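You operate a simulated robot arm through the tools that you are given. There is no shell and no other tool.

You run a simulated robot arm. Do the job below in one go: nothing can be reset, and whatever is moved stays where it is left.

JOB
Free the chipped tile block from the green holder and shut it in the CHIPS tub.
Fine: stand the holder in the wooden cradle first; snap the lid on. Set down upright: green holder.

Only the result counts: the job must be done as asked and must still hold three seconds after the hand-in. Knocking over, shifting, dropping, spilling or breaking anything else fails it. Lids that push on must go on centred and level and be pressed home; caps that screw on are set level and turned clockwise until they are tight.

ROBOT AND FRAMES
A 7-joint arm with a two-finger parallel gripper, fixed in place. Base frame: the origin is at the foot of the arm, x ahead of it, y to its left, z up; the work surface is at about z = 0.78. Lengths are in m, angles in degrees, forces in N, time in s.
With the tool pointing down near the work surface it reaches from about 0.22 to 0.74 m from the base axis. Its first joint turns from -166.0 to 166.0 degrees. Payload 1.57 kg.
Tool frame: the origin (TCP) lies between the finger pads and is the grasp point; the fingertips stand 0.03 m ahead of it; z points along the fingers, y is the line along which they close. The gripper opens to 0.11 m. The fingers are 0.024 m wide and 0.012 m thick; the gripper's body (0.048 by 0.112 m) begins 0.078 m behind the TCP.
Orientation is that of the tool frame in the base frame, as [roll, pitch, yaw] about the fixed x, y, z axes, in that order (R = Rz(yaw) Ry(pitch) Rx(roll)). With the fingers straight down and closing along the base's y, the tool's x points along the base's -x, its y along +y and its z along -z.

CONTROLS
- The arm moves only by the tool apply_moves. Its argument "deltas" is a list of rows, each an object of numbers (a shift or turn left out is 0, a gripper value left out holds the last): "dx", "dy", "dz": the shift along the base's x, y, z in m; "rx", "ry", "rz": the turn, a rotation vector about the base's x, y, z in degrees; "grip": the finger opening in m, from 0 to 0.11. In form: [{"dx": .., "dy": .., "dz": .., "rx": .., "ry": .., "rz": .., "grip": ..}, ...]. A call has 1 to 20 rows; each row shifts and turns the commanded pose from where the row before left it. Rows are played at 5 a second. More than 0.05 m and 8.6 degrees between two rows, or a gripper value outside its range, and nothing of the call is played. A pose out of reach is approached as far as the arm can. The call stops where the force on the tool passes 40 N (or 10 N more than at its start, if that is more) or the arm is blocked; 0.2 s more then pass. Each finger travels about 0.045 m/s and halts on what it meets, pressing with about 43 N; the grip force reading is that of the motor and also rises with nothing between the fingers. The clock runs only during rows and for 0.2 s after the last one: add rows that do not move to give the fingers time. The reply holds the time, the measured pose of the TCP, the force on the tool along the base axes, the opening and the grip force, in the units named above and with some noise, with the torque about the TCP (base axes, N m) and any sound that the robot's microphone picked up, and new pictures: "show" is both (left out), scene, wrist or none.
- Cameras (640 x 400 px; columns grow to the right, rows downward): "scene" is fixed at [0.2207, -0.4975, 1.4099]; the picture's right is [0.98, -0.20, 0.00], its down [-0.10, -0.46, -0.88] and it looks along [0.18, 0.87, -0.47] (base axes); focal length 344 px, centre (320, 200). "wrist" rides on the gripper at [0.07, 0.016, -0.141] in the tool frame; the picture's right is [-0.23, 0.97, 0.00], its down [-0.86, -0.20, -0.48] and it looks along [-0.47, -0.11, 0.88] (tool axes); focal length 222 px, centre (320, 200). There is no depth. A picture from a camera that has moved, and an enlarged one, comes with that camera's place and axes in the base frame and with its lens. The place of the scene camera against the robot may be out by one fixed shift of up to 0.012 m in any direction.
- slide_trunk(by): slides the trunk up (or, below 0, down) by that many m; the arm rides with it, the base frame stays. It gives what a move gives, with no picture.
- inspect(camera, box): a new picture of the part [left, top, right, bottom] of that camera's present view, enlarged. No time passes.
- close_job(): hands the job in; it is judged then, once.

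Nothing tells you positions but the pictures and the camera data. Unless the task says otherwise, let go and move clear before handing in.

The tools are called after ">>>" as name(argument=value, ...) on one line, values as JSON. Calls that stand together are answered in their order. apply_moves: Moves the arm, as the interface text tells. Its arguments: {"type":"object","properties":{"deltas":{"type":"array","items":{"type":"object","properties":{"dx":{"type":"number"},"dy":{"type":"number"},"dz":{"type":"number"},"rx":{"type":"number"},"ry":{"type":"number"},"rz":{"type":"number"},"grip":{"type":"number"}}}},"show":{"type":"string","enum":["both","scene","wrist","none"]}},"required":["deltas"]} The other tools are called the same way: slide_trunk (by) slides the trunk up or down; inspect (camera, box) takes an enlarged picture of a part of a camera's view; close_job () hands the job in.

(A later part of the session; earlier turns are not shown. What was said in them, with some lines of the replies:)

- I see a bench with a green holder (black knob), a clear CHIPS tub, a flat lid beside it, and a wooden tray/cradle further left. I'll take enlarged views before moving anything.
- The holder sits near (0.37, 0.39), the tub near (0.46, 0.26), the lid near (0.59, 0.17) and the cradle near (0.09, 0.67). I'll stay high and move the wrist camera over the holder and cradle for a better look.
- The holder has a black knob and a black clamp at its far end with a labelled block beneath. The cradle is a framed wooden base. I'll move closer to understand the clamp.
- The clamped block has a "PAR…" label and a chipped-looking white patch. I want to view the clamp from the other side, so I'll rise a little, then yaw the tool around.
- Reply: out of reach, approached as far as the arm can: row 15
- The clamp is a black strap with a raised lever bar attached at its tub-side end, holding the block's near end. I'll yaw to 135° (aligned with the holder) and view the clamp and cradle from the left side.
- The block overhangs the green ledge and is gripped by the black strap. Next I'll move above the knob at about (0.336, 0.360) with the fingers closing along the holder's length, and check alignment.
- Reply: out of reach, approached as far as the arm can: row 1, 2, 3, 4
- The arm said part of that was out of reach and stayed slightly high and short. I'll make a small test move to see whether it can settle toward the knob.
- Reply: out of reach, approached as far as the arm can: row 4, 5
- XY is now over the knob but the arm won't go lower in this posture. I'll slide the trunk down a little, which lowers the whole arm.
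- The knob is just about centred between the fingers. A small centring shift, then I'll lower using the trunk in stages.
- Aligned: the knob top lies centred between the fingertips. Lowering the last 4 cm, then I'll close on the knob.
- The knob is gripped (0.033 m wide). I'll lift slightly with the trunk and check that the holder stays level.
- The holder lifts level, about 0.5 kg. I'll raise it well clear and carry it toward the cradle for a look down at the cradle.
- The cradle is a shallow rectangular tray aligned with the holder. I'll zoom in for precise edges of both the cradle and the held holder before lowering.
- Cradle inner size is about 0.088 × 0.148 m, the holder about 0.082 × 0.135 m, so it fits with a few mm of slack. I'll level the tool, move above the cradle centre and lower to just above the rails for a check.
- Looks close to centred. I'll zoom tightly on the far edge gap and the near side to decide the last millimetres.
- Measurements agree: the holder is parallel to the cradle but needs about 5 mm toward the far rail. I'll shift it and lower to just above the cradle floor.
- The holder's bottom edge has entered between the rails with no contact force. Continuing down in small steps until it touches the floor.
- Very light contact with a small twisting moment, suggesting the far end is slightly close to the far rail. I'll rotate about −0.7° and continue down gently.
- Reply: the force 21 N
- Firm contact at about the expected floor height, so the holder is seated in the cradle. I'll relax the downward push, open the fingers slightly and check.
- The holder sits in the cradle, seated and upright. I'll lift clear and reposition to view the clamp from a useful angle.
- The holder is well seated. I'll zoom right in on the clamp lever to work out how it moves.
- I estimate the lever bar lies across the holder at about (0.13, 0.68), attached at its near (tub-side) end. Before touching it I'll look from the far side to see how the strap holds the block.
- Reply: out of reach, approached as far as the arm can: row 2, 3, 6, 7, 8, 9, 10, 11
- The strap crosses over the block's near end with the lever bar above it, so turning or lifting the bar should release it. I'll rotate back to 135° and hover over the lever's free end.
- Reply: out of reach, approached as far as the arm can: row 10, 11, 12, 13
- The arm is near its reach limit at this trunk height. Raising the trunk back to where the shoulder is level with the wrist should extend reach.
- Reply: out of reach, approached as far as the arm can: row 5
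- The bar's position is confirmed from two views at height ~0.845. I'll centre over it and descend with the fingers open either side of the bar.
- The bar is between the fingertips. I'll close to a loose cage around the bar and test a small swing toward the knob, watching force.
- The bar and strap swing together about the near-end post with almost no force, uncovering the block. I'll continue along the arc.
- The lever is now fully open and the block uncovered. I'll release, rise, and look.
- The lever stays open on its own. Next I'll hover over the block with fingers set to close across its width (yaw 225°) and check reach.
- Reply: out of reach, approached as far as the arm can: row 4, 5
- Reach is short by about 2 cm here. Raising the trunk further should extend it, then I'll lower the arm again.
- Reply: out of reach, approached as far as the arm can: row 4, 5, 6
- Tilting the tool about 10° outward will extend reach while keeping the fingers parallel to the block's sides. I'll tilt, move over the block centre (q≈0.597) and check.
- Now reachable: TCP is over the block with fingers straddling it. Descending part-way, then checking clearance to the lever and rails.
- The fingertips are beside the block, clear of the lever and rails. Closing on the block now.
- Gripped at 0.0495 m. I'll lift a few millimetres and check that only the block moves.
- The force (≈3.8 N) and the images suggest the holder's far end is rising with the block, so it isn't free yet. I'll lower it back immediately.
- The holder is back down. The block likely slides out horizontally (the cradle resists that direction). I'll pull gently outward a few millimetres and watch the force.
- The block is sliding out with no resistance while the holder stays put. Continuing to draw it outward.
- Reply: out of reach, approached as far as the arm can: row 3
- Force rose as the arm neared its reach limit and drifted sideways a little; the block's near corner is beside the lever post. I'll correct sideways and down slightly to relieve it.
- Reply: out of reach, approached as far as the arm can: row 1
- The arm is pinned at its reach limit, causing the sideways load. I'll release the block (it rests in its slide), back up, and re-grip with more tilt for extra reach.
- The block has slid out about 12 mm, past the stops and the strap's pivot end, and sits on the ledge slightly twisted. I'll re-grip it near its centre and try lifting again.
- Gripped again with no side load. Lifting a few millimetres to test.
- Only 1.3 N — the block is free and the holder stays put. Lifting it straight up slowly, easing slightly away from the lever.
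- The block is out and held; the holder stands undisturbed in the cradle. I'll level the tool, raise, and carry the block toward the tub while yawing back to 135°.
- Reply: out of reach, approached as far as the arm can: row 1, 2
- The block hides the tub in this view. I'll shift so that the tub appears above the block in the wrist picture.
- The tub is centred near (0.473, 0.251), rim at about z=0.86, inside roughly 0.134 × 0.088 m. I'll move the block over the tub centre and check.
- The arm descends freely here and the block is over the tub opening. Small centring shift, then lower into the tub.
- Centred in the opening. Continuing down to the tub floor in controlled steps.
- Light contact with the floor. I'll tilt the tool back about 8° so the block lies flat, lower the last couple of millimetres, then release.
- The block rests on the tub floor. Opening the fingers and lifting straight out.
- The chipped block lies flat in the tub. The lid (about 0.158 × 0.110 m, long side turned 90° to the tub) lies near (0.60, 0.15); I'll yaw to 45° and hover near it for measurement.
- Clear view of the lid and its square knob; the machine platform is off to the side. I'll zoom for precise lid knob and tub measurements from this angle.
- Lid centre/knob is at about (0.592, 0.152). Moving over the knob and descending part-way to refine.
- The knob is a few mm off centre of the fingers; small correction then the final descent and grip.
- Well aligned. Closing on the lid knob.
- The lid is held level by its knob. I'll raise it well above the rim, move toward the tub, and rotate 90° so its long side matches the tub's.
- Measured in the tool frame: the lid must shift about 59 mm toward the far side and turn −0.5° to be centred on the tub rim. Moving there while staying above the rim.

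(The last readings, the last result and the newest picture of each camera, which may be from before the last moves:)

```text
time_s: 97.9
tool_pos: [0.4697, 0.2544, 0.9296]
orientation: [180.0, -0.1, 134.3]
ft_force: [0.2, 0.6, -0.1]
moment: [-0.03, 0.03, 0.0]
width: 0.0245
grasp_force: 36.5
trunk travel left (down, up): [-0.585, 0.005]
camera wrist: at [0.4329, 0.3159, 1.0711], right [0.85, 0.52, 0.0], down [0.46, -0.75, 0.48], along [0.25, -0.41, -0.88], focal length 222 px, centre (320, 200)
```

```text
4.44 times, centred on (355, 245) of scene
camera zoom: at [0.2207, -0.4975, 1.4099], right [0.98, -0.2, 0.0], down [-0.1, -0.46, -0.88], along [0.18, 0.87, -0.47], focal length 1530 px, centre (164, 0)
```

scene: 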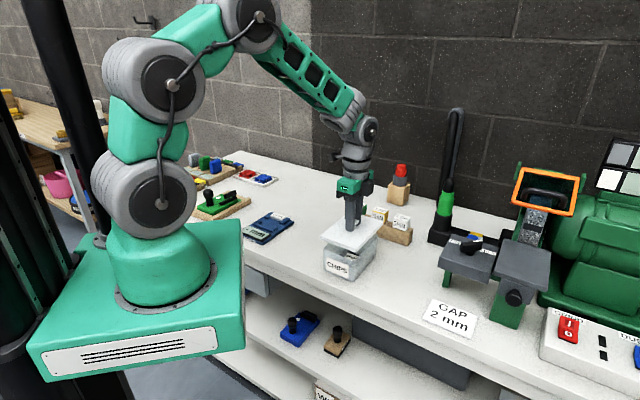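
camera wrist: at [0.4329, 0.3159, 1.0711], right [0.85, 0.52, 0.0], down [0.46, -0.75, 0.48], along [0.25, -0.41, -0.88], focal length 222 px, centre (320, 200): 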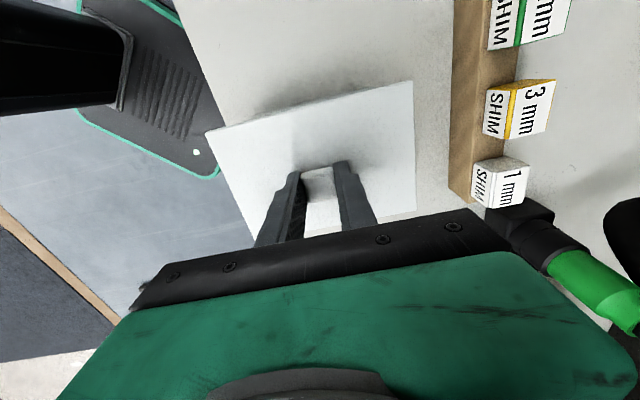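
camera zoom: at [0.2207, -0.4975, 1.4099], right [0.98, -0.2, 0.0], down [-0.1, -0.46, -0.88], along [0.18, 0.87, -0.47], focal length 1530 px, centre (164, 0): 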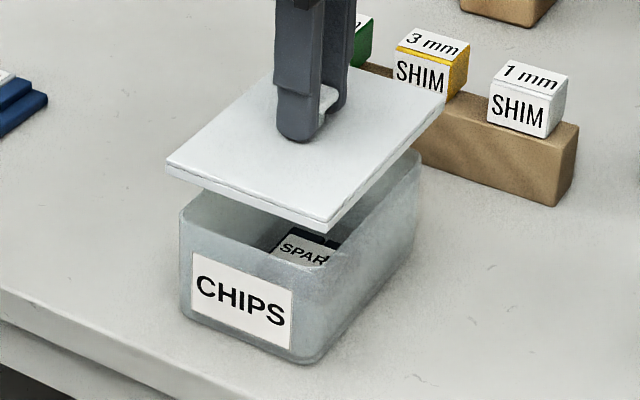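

The far rim still peeks out beyond the lid's edge, so the lid needs a few more mm that way. Let me zoom to measure this precisely.

>>> inspect(camera="wrist", box=[240, 80, 390, 130])

>>> inspect(camera="scene", box=[318, 215, 378, 275])

```text
4.27 times, centred on (315, 105) of wrist
camera zoom: at [0.4329, 0.3159, 1.0711], right [0.85, 0.52, 0.0], down [0.46, -0.75, 0.48], along [0.25, -0.41, -0.88], focal length 948 px, centre (341, 605)
```

zoom: 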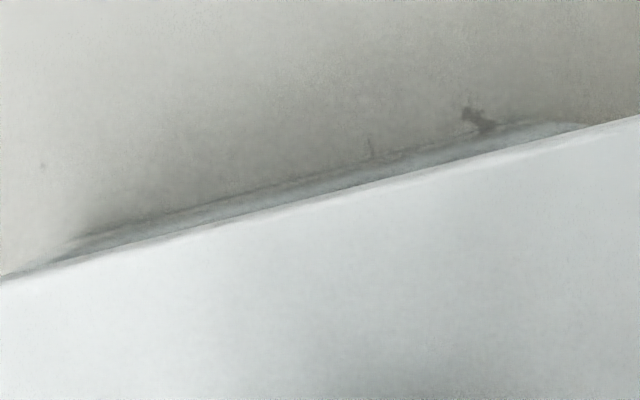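

```text
6.67 times, centred on (348, 245) of scene
camera zoom: at [0.2207, -0.4975, 1.4099], right [0.98, -0.2, 0.0], down [-0.1, -0.46, -0.88], along [0.18, 0.87, -0.47], focal length 2295 px, centre (133, -100)
```

zoom: 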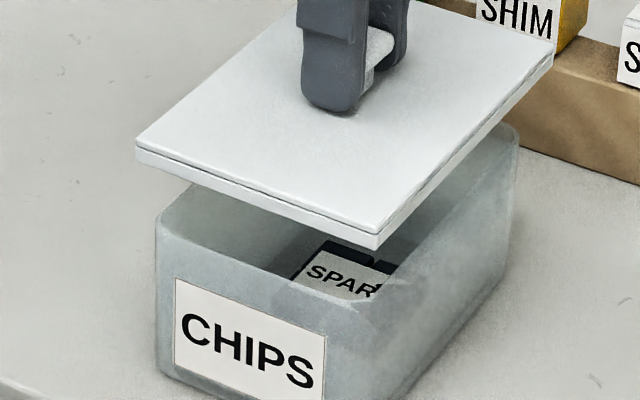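

That strip is the tub's far base wall, which puts the lid within ~1.5 mm of centred. Small correction, then lower to just above the rim and check the overhang from the scene camera.

>>> apply_moves(deltas=[{"dx": -0.001, "dy": 0.001, "dz": -0.006}, {"dz": -0.008}, {}, {}], show="none")

>>> inspect(camera="scene", box=[318, 215, 378, 275])

>>> inspect(camera="wrist", box=[200, 70, 430, 220])

```text
time_s: 98.9
tool_pos: [0.4671, 0.2571, 0.917]
orientation: [-180.0, 0.0, 134.4]
ft_force: [-0.3, -0.4, -0.8]
moment: [-0.01, 0.0, -0.01]
width: 0.0248
grasp_force: 36.1
trunk travel left (down, up): [-0.585, 0.005]
```

```text
6.67 times, centred on (348, 245) of scene
camera zoom: at [0.2207, -0.4975, 1.4099], right [0.98, -0.2, 0.0], down [-0.1, -0.46, -0.88], along [0.18, 0.87, -0.47], focal length 2295 px, centre (133, -100)
```

zoom: 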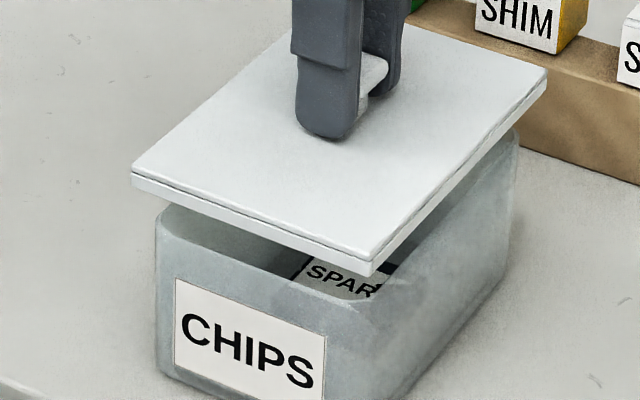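

```text
2.67 times, centred on (315, 145) of wrist
camera zoom: at [0.4314, 0.3171, 1.0582], right [0.85, 0.52, 0.0], down [0.46, -0.75, 0.48], along [0.25, -0.41, -0.88], focal length 592 px, centre (333, 347)
```

zoom: 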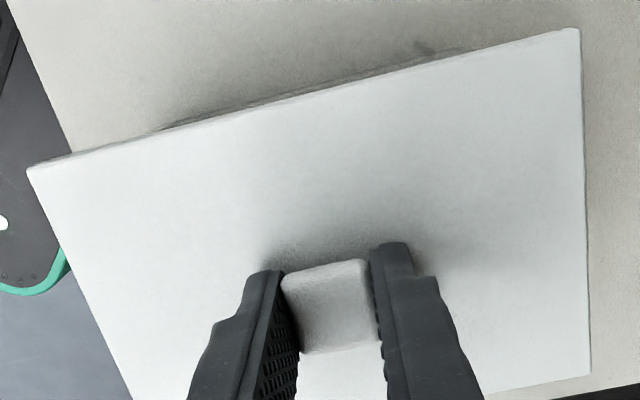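

>>> inspect(camera="scene", box=[330, 220, 400, 290])

```text
5.71 times, centred on (365, 255) of scene
camera zoom: at [0.2207, -0.4975, 1.4099], right [0.98, -0.2, 0.0], down [-0.1, -0.46, -0.88], along [0.18, 0.87, -0.47], focal length 1967 px, centre (63, -114)
```

zoom: 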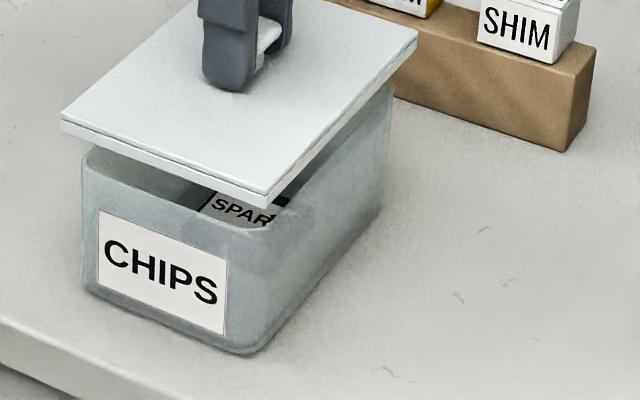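

The rim is at about z=0.858, so there's still ~16 mm of gap. I'll back off slightly (−3 mm far direction, −1.5 mm lengthwise) and lower closer to judge the overhang directly.

>>> apply_moves(deltas=[{"dx": 0.001, "dy": -0.003, "dz": -0.004}, {"dz": -0.004}, {"dz": -0.003}, {}, {}], show="none")

>>> inspect(camera="scene", box=[330, 220, 400, 290])

>>> inspect(camera="scene", box=[330, 225, 370, 265])

>>> inspect(camera="wrist", box=[200, 70, 430, 220])

```text
time_s: 100.1
tool_pos: [0.4687, 0.2534, 0.9048]
orientation: [180.0, -0.1, 134.5]
ft_force: [-0.2, 0.1, -1.7]
moment: [-0.01, 0.02, -0.02]
width: 0.0245
grasp_force: 36.1
trunk travel left (down, up): [-0.585, 0.005]
```

```text
5.71 times, centred on (365, 255) of scene
camera zoom: at [0.2207, -0.4975, 1.4099], right [0.98, -0.2, 0.0], down [-0.1, -0.46, -0.88], along [0.18, 0.87, -0.47], focal length 1967 px, centre (63, -114)
```

zoom: 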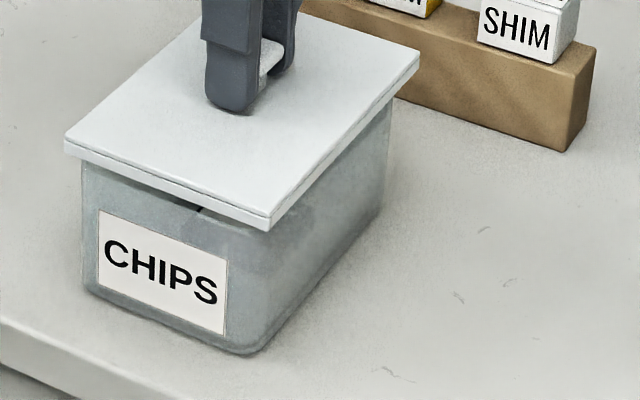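

```text
10.00 times, centred on (350, 245) of scene
camera zoom: at [0.2207, -0.4975, 1.4099], right [0.98, -0.2, 0.0], down [-0.1, -0.46, -0.88], along [0.18, 0.87, -0.47], focal length 3442 px, centre (20, -250)
```

zoom: 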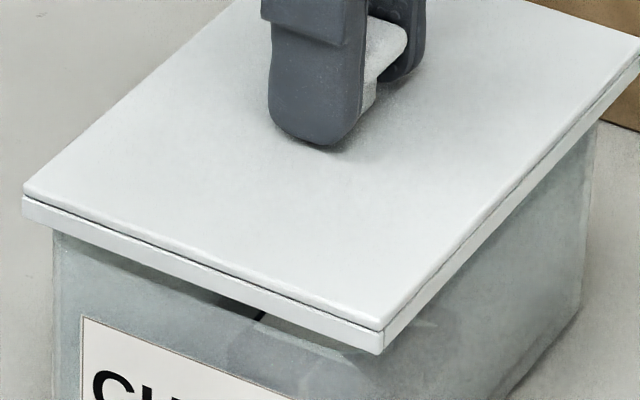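

```text
2.67 times, centred on (315, 145) of wrist
camera zoom: at [0.4326, 0.3149, 1.0474], right [0.85, 0.52, 0.0], down [0.46, -0.75, 0.48], along [0.25, -0.41, -0.88], focal length 592 px, centre (333, 347)
```

zoom: 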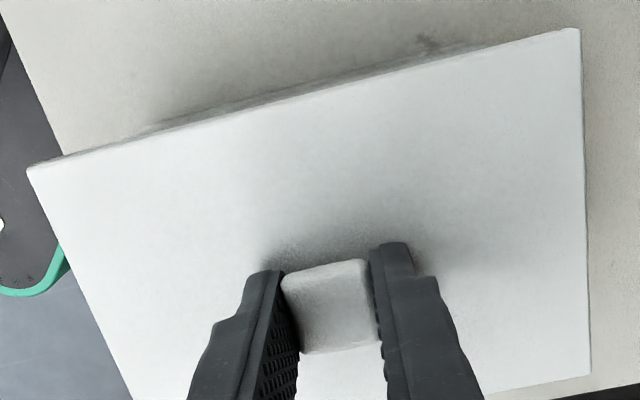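

The lid is ~4 mm above the rim. I'll take tighter zooms of both ends to fine-tune centring before pressing.

>>> inspect(camera="scene", box=[328, 235, 348, 255])

>>> inspect(camera="scene", box=[388, 220, 408, 240])

>>> inspect(camera="scene", box=[350, 245, 375, 270])

>>> inspect(camera="wrist", box=[240, 75, 390, 125])

```text
16.00 times, centred on (338, 245) of scene
camera zoom: at [0.2207, -0.4975, 1.4099], right [0.98, -0.2, 0.0], down [-0.1, -0.46, -0.88], along [0.18, 0.87, -0.47], focal length 5507 px, centre (32, -520)
```

zoom: 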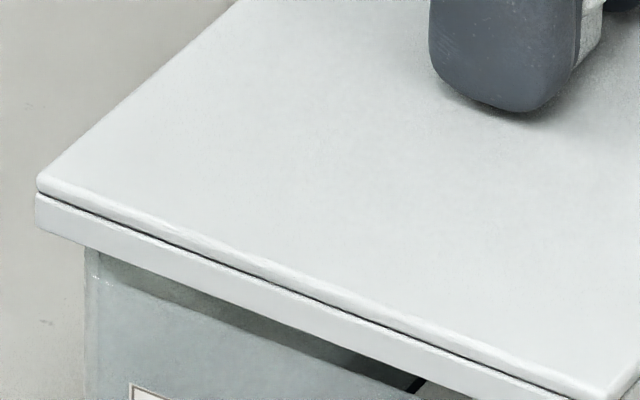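

```text
16.00 times, centred on (398, 230) of scene
camera zoom: at [0.2207, -0.4975, 1.4099], right [0.98, -0.2, 0.0], down [-0.1, -0.46, -0.88], along [0.18, 0.87, -0.47], focal length 5507 px, centre (-928, -280)
```

zoom: 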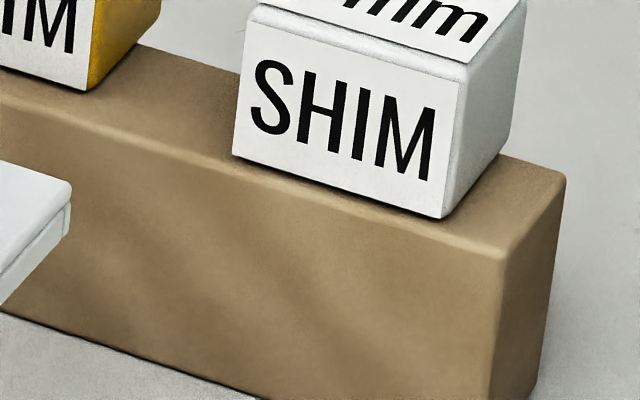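

```text
16.00 times, centred on (362, 258) of scene
camera zoom: at [0.2207, -0.4975, 1.4099], right [0.98, -0.2, 0.0], down [-0.1, -0.46, -0.88], along [0.18, 0.87, -0.47], focal length 5507 px, centre (-360, -720)
```

zoom: 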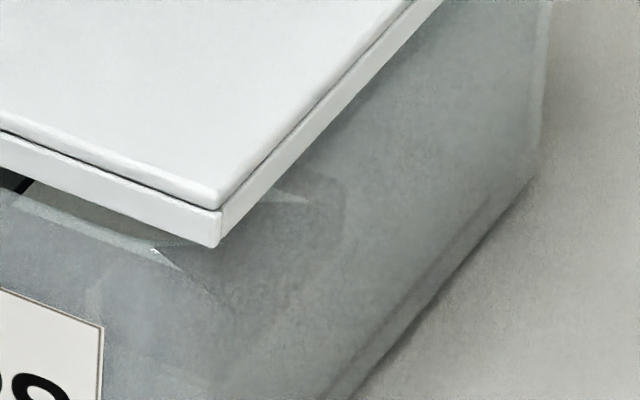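

```text
4.27 times, centred on (315, 100) of wrist
camera zoom: at [0.4326, 0.3149, 1.0474], right [0.85, 0.52, 0.0], down [0.46, -0.75, 0.48], along [0.25, -0.41, -0.88], focal length 948 px, centre (341, 627)
```

zoom: 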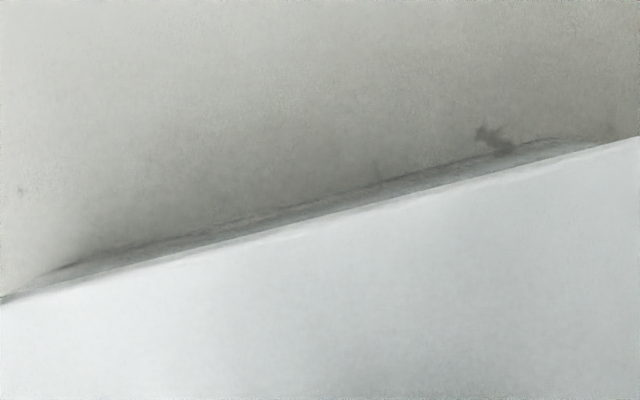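

Combining both views, the lid should shift ~2.5 mm toward the far side and ~1.3 mm back lengthwise. Applying that, then lowering gently to contact.

>>> apply_moves(deltas=[{"dx": -0.0027, "dy": 0.0008}, {}, {}], show="none")

>>> inspect(camera="scene", box=[328, 235, 348, 255])

>>> inspect(camera="scene", box=[375, 225, 405, 255])

>>> inspect(camera="wrist", box=[240, 75, 390, 125])

```text
time_s: 100.9
tool_pos: [0.4669, 0.2547, 0.9053]
orientation: [180.0, -0.2, 134.4]
ft_force: [0.6, -0.8, -0.6]
moment: [0.03, 0.03, -0.01]
width: 0.025
grasp_force: 36.5
trunk travel left (down, up): [-0.585, 0.005]
```

```text
16.00 times, centred on (338, 245) of scene
camera zoom: at [0.2207, -0.4975, 1.4099], right [0.98, -0.2, 0.0], down [-0.1, -0.46, -0.88], along [0.18, 0.87, -0.47], focal length 5507 px, centre (32, -520)
```

zoom: 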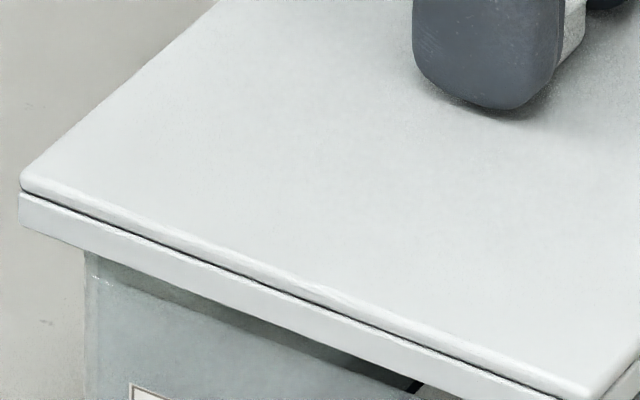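

```text
13.33 times, centred on (390, 240) of scene
camera zoom: at [0.2207, -0.4975, 1.4099], right [0.98, -0.2, 0.0], down [-0.1, -0.46, -0.88], along [0.18, 0.87, -0.47], focal length 4589 px, centre (-613, -333)
```

zoom: 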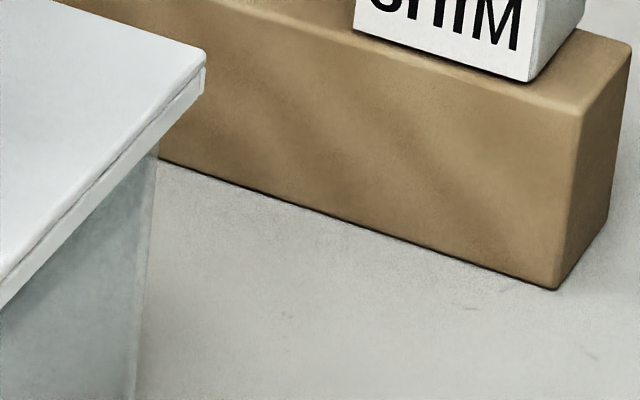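

```text
4.27 times, centred on (315, 100) of wrist
camera zoom: at [0.4299, 0.3159, 1.0475], right [0.85, 0.52, 0.0], down [0.46, -0.75, 0.48], along [0.25, -0.41, -0.88], focal length 948 px, centre (341, 627)
```

zoom: 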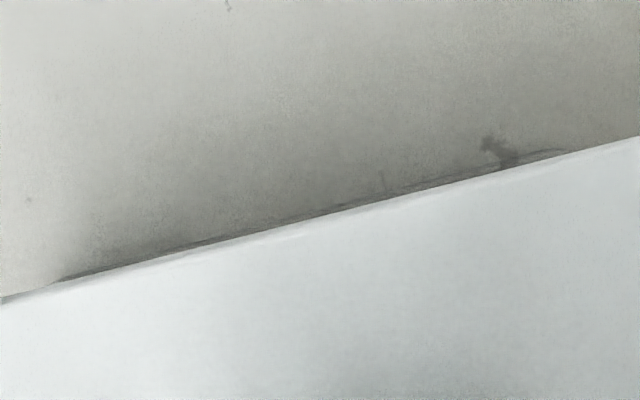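

Now the overhang is symmetric on both sides in the scene view and matched in the wrist view. Lowering gently to contact.

>>> apply_moves(deltas=[{"dz": -0.002}, {"dz": -0.002}, {"dz": -0.001}, {}], show="none")

>>> inspect(camera="scene", box=[325, 215, 405, 295])

```text
time_s: 101.9
tool_pos: [0.4674, 0.2539, 0.9011]
orientation: [-180.0, -0.1, 134.4]
ft_force: [0.1, -0.6, 1.0]
moment: [-0.02, -0.05, 0.0]
width: 0.0244
grasp_force: 36.2
trunk travel left (down, up): [-0.585, 0.005]
```

```text
5.00 times, centred on (365, 255) of scene
camera zoom: at [0.2207, -0.4975, 1.4099], right [0.98, -0.2, 0.0], down [-0.1, -0.46, -0.88], along [0.18, 0.87, -0.47], focal length 1721 px, centre (95, -75)
```

zoom: 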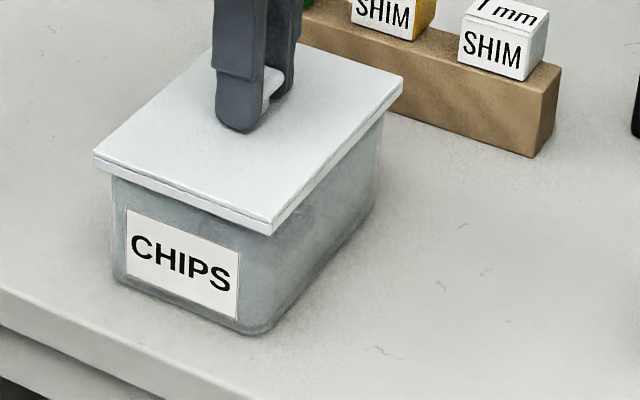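

>>> apply_moves(deltas=[{"dz": -0.0015}, {"dz": -0.0015}, {}], show="none")

>>> inspect(camera="scene", box=[325, 225, 375, 275])

```text
time_s: 102.7
tool_pos: [0.467, 0.2519, 0.8993]
orientation: [180.0, -0.1, 134.4]
ft_force: [0.2, -0.1, 0.8]
moment: [-0.01, 0.04, 0.02]
width: 0.0245
grasp_force: 36.4
trunk travel left (down, up): [-0.585, 0.005]
```

```text
8.00 times, centred on (350, 250) of scene
camera zoom: at [0.2207, -0.4975, 1.4099], right [0.98, -0.2, 0.0], down [-0.1, -0.46, -0.88], along [0.18, 0.87, -0.47], focal length 2754 px, centre (80, -200)
```

zoom: 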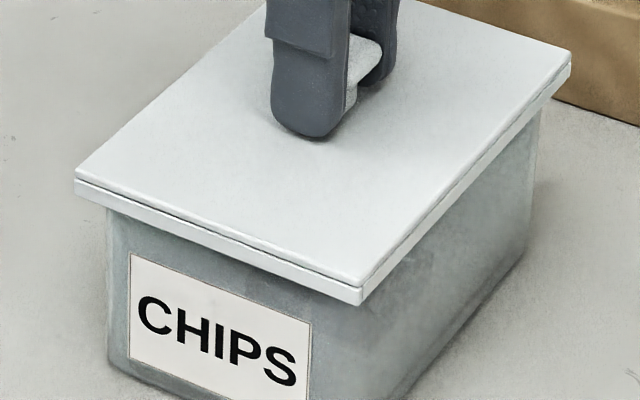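

>>> apply_moves(deltas=[{"dz": -0.0015}, {"dz": -0.0015}, {}], show="none")

>>> inspect(camera="scene", box=[325, 225, 375, 275])

>>> inspect(camera="wrist", box=[200, 70, 430, 220])

```text
time_s: 103.5
tool_pos: [0.4667, 0.2537, 0.8963]
orientation: [179.8, -0.2, 134.6]
ft_force: [-1.5, -0.7, 7.5]
moment: [0.33, -0.43, 0.14]
width: 0.025
grasp_force: 36.7
trunk travel left (down, up): [-0.585, 0.005]
```

```text
8.00 times, centred on (350, 250) of scene
camera zoom: at [0.2207, -0.4975, 1.4099], right [0.98, -0.2, 0.0], down [-0.1, -0.46, -0.88], along [0.18, 0.87, -0.47], focal length 2754 px, centre (80, -200)
```

zoom: 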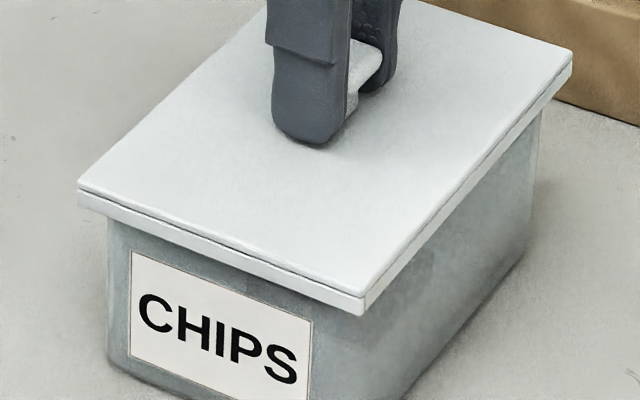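

```text
2.67 times, centred on (315, 145) of wrist
camera zoom: at [0.43, 0.3141, 1.037], right [0.85, 0.52, 0.0], down [0.46, -0.75, 0.48], along [0.25, -0.41, -0.88], focal length 592 px, centre (333, 347)
```

zoom: 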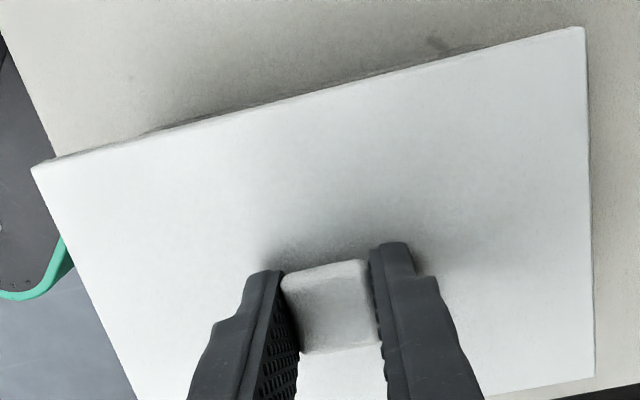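

First contact, mainly at the far end. I'll press slightly more and watch whether it levels out.

>>> apply_moves(deltas=[{"dz": -0.001}, {"dz": -0.001}, {}], show="none")

>>> inspect(camera="scene", box=[325, 215, 405, 295])

```text
time_s: 104.3
tool_pos: [0.4656, 0.2526, 0.8942]
orientation: [180.0, -0.1, 134.5]
ft_force: [-3.2, 0.5, 9.4]
moment: [0.17, -0.19, 0.12]
width: 0.0246
grasp_force: 36.3
trunk travel left (down, up): [-0.585, 0.005]
```

```text
5.00 times, centred on (365, 255) of scene
camera zoom: at [0.2207, -0.4975, 1.4099], right [0.98, -0.2, 0.0], down [-0.1, -0.46, -0.88], along [0.18, 0.87, -0.47], focal length 1721 px, centre (95, -75)
```

zoom: 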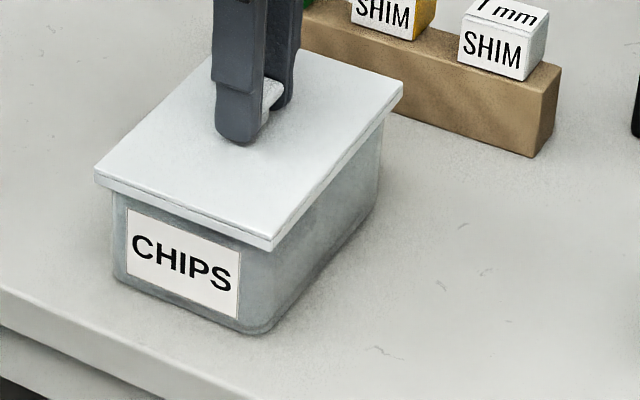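

>>> apply_moves(deltas=[{"dz": -0.001}, {"dz": -0.001}, {"dz": -0.001}, {}], show="none")

>>> inspect(camera="scene", box=[325, 215, 405, 295])

```text
time_s: 105.3
tool_pos: [0.4676, 0.253, 0.8918]
orientation: [179.9, 0.0, 134.4]
ft_force: [5.4, 2.2, 12.8]
moment: [0.02, -0.09, -0.02]
width: 0.0247
grasp_force: 36.1
trunk travel left (down, up): [-0.585, 0.005]
heard: snap
```

```text
5.00 times, centred on (365, 255) of scene
camera zoom: at [0.2207, -0.4975, 1.4099], right [0.98, -0.2, 0.0], down [-0.1, -0.46, -0.88], along [0.18, 0.87, -0.47], focal length 1721 px, centre (95, -75)
```

zoom: 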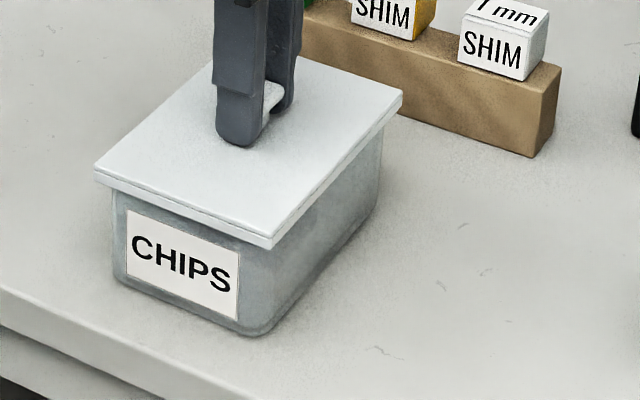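

A snap was heard — the lid is on. I'll press just slightly more to confirm it's home, then release the force and open the fingers.

>>> apply_moves(deltas=[{"dz": -0.001}, {"dz": -0.0005}, {}], show="none")

>>> inspect(camera="scene", box=[325, 215, 405, 295])

```text
time_s: 106.1
tool_pos: [0.4669, 0.2525, 0.8907]
orientation: [179.7, 0.0, 134.3]
ft_force: [3.3, -1.4, 36.8]
moment: [-0.02, 0.03, 0.01]
width: 0.0248
grasp_force: 36.0
trunk travel left (down, up): [-0.585, 0.005]
```

```text
5.00 times, centred on (365, 255) of scene
camera zoom: at [0.2207, -0.4975, 1.4099], right [0.98, -0.2, 0.0], down [-0.1, -0.46, -0.88], along [0.18, 0.87, -0.47], focal length 1721 px, centre (95, -75)
```

zoom: 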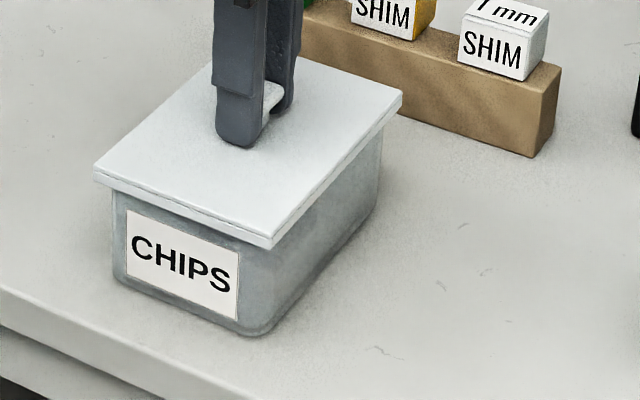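

Pressed to 37 N with no residual moment — fully home. Relaxing, releasing the knob, and moving clear.

>>> apply_moves(deltas=[{"dz": 0.001}, {"dz": 0.001}, {}, {"grip": 0.05}, {}, {}, {}], show="none")

>>> inspect(camera="scene", box=[325, 215, 405, 295])

>>> inspect(camera="wrist", box=[200, 70, 430, 220])

```text
time_s: 107.7
tool_pos: [0.4656, 0.2528, 0.8908]
orientation: [-180.0, -0.1, 134.5]
ft_force: [-3.6, -0.7, 9.2]
moment: [0.04, -0.03, -0.07]
width: 0.0459
grasp_force: 0.1
trunk travel left (down, up): [-0.585, 0.005]
```

```text
5.00 times, centred on (365, 255) of scene
camera zoom: at [0.2207, -0.4975, 1.4099], right [0.98, -0.2, 0.0], down [-0.1, -0.46, -0.88], along [0.18, 0.87, -0.47], focal length 1721 px, centre (95, -75)
```

zoom: 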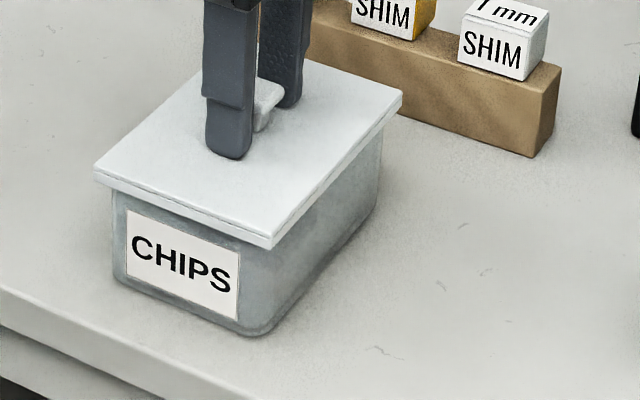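

```text
2.67 times, centred on (315, 145) of wrist
camera zoom: at [0.4306, 0.3138, 1.0311], right [0.85, 0.52, 0.0], down [0.46, -0.75, 0.48], along [0.25, -0.41, -0.88], focal length 592 px, centre (333, 347)
```

zoom: 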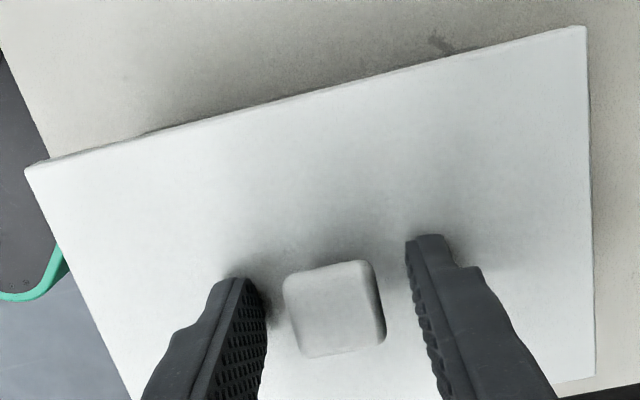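

>>> apply_moves(deltas=[{"dz": 0.005}, {"dz": 0.015}, {"dz": 0.03}, {"dz": 0.04}, {"dz": 0.04}, {"dz": 0.03}, {}], show="both")

>>> inspect(camera="scene", box=[325, 215, 405, 295])

>>> inspect(camera="scene", box=[180, 150, 300, 250])

>>> inspect(camera="wrist", box=[200, 40, 460, 220])

```text
time_s: 109.3
tool_pos: [0.4686, 0.2516, 1.0513]
orientation: [179.9, -0.1, 134.4]
ft_force: [0.0, -1.1, 1.0]
moment: [-0.02, -0.03, -0.01]
width: 0.0502
grasp_force: 0.0
trunk travel left (down, up): [-0.585, 0.005]
camera wrist: at [0.4323, 0.3134, 1.1916], right [0.85, 0.52, 0.0], down [0.46, -0.75, 0.48], along [0.25, -0.41, -0.88], focal length 222 px, centre (320, 200)
```

scene: 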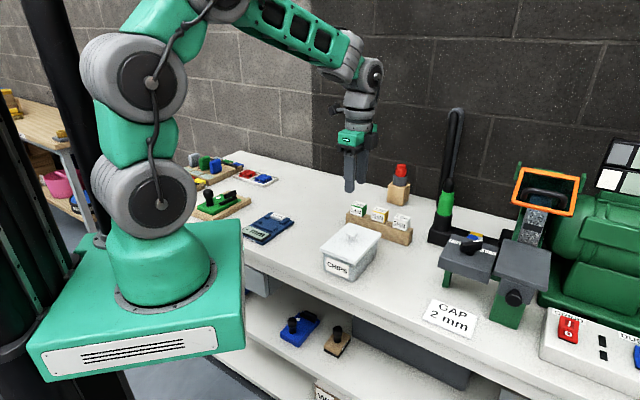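
wrist: 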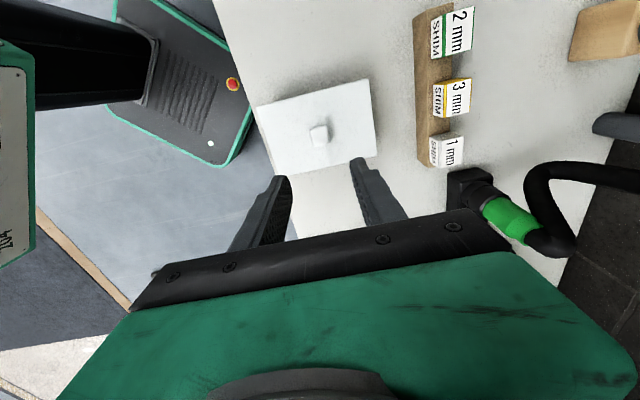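

```text
5.00 times, centred on (365, 255) of scene
camera zoom: at [0.2207, -0.4975, 1.4099], right [0.98, -0.2, 0.0], down [-0.1, -0.46, -0.88], along [0.18, 0.87, -0.47], focal length 1721 px, centre (95, -75)
```

zoom: 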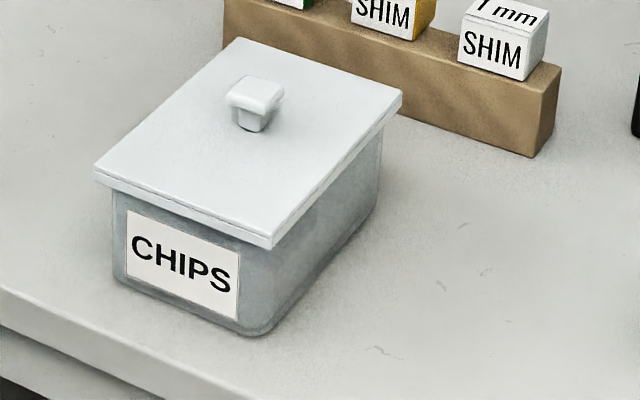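

```text
4.00 times, centred on (240, 200) of scene
camera zoom: at [0.2207, -0.4975, 1.4099], right [0.98, -0.2, 0.0], down [-0.1, -0.46, -0.88], along [0.18, 0.87, -0.47], focal length 1377 px, centre (640, 200)
```

zoom: 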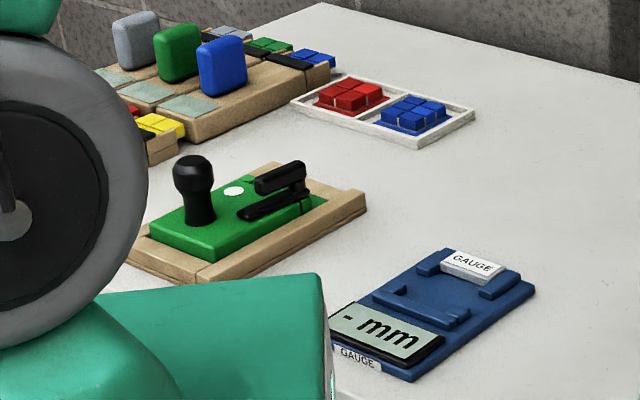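

```text
2.22 times, centred on (330, 130) of wrist
camera zoom: at [0.4323, 0.3134, 1.1916], right [0.85, 0.52, 0.0], down [0.46, -0.75, 0.48], along [0.25, -0.41, -0.88], focal length 494 px, centre (298, 356)
```

zoom: 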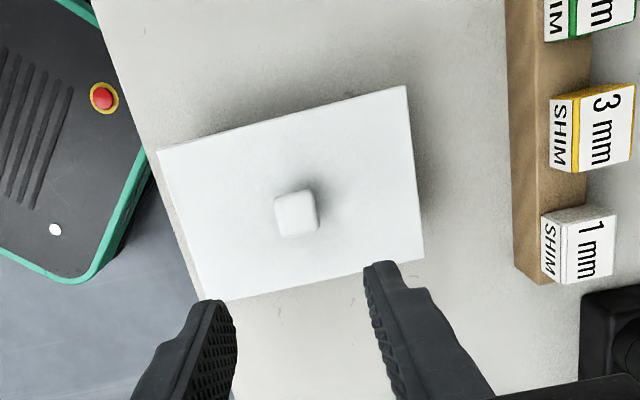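

The lid sits level and centred, snapped on. A final close check of the holder in its cradle before handing in.

>>> inspect(camera="scene", box=[200, 175, 260, 225])

>>> inspect(camera="scene", box=[340, 190, 420, 250])

```text
8.00 times, centred on (230, 200) of scene
camera zoom: at [0.2207, -0.4975, 1.4099], right [0.98, -0.2, 0.0], down [-0.1, -0.46, -0.88], along [0.18, 0.87, -0.47], focal length 2754 px, centre (1040, 200)
```

zoom: 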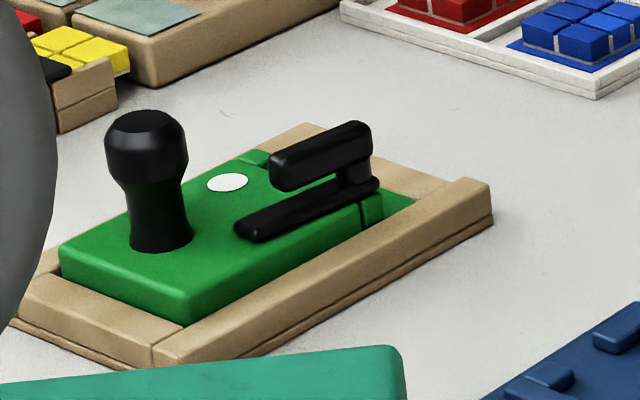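

```text
6.67 times, centred on (380, 220) of scene
camera zoom: at [0.2207, -0.4975, 1.4099], right [0.98, -0.2, 0.0], down [-0.1, -0.46, -0.88], along [0.18, 0.87, -0.47], focal length 2295 px, centre (-80, 67)
```

zoom: 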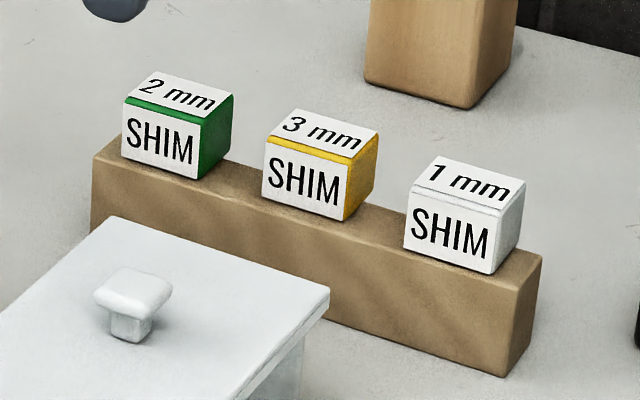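

The holder stands upright and flat in the cradle with its clamp open. The chipped block is in the CHIPS tub with the lid snapped on level, nothing else has moved, and the arm is clear. Handing in.

>>> close_job()

```text
The job is handed in.
```

The chipped tile block is out of the green holder and shut in the CHIPS tub, and the job is handed in. I haven't been shown the verdict.

- **Holder:** It stands upright and flat in the wooden cradle, with its clamp lever left open. While freeing the block I lifted the holder's far end about 8 mm by mistake. I set it straight back down, and it looks fully seated in the last pictures.
- **Block:** It lies flat on the tub floor; I set it down rather than dropping it.
- **Lid:** It is centred on the rim and level. A snap was heard as it went on, and I pressed it to about 37 N afterwards with no sign of tilt.
- **Everything else:** The gauge, shims and other items on the bench look undisturbed. The gripper had let go and was well clear of the tub before hand-in.
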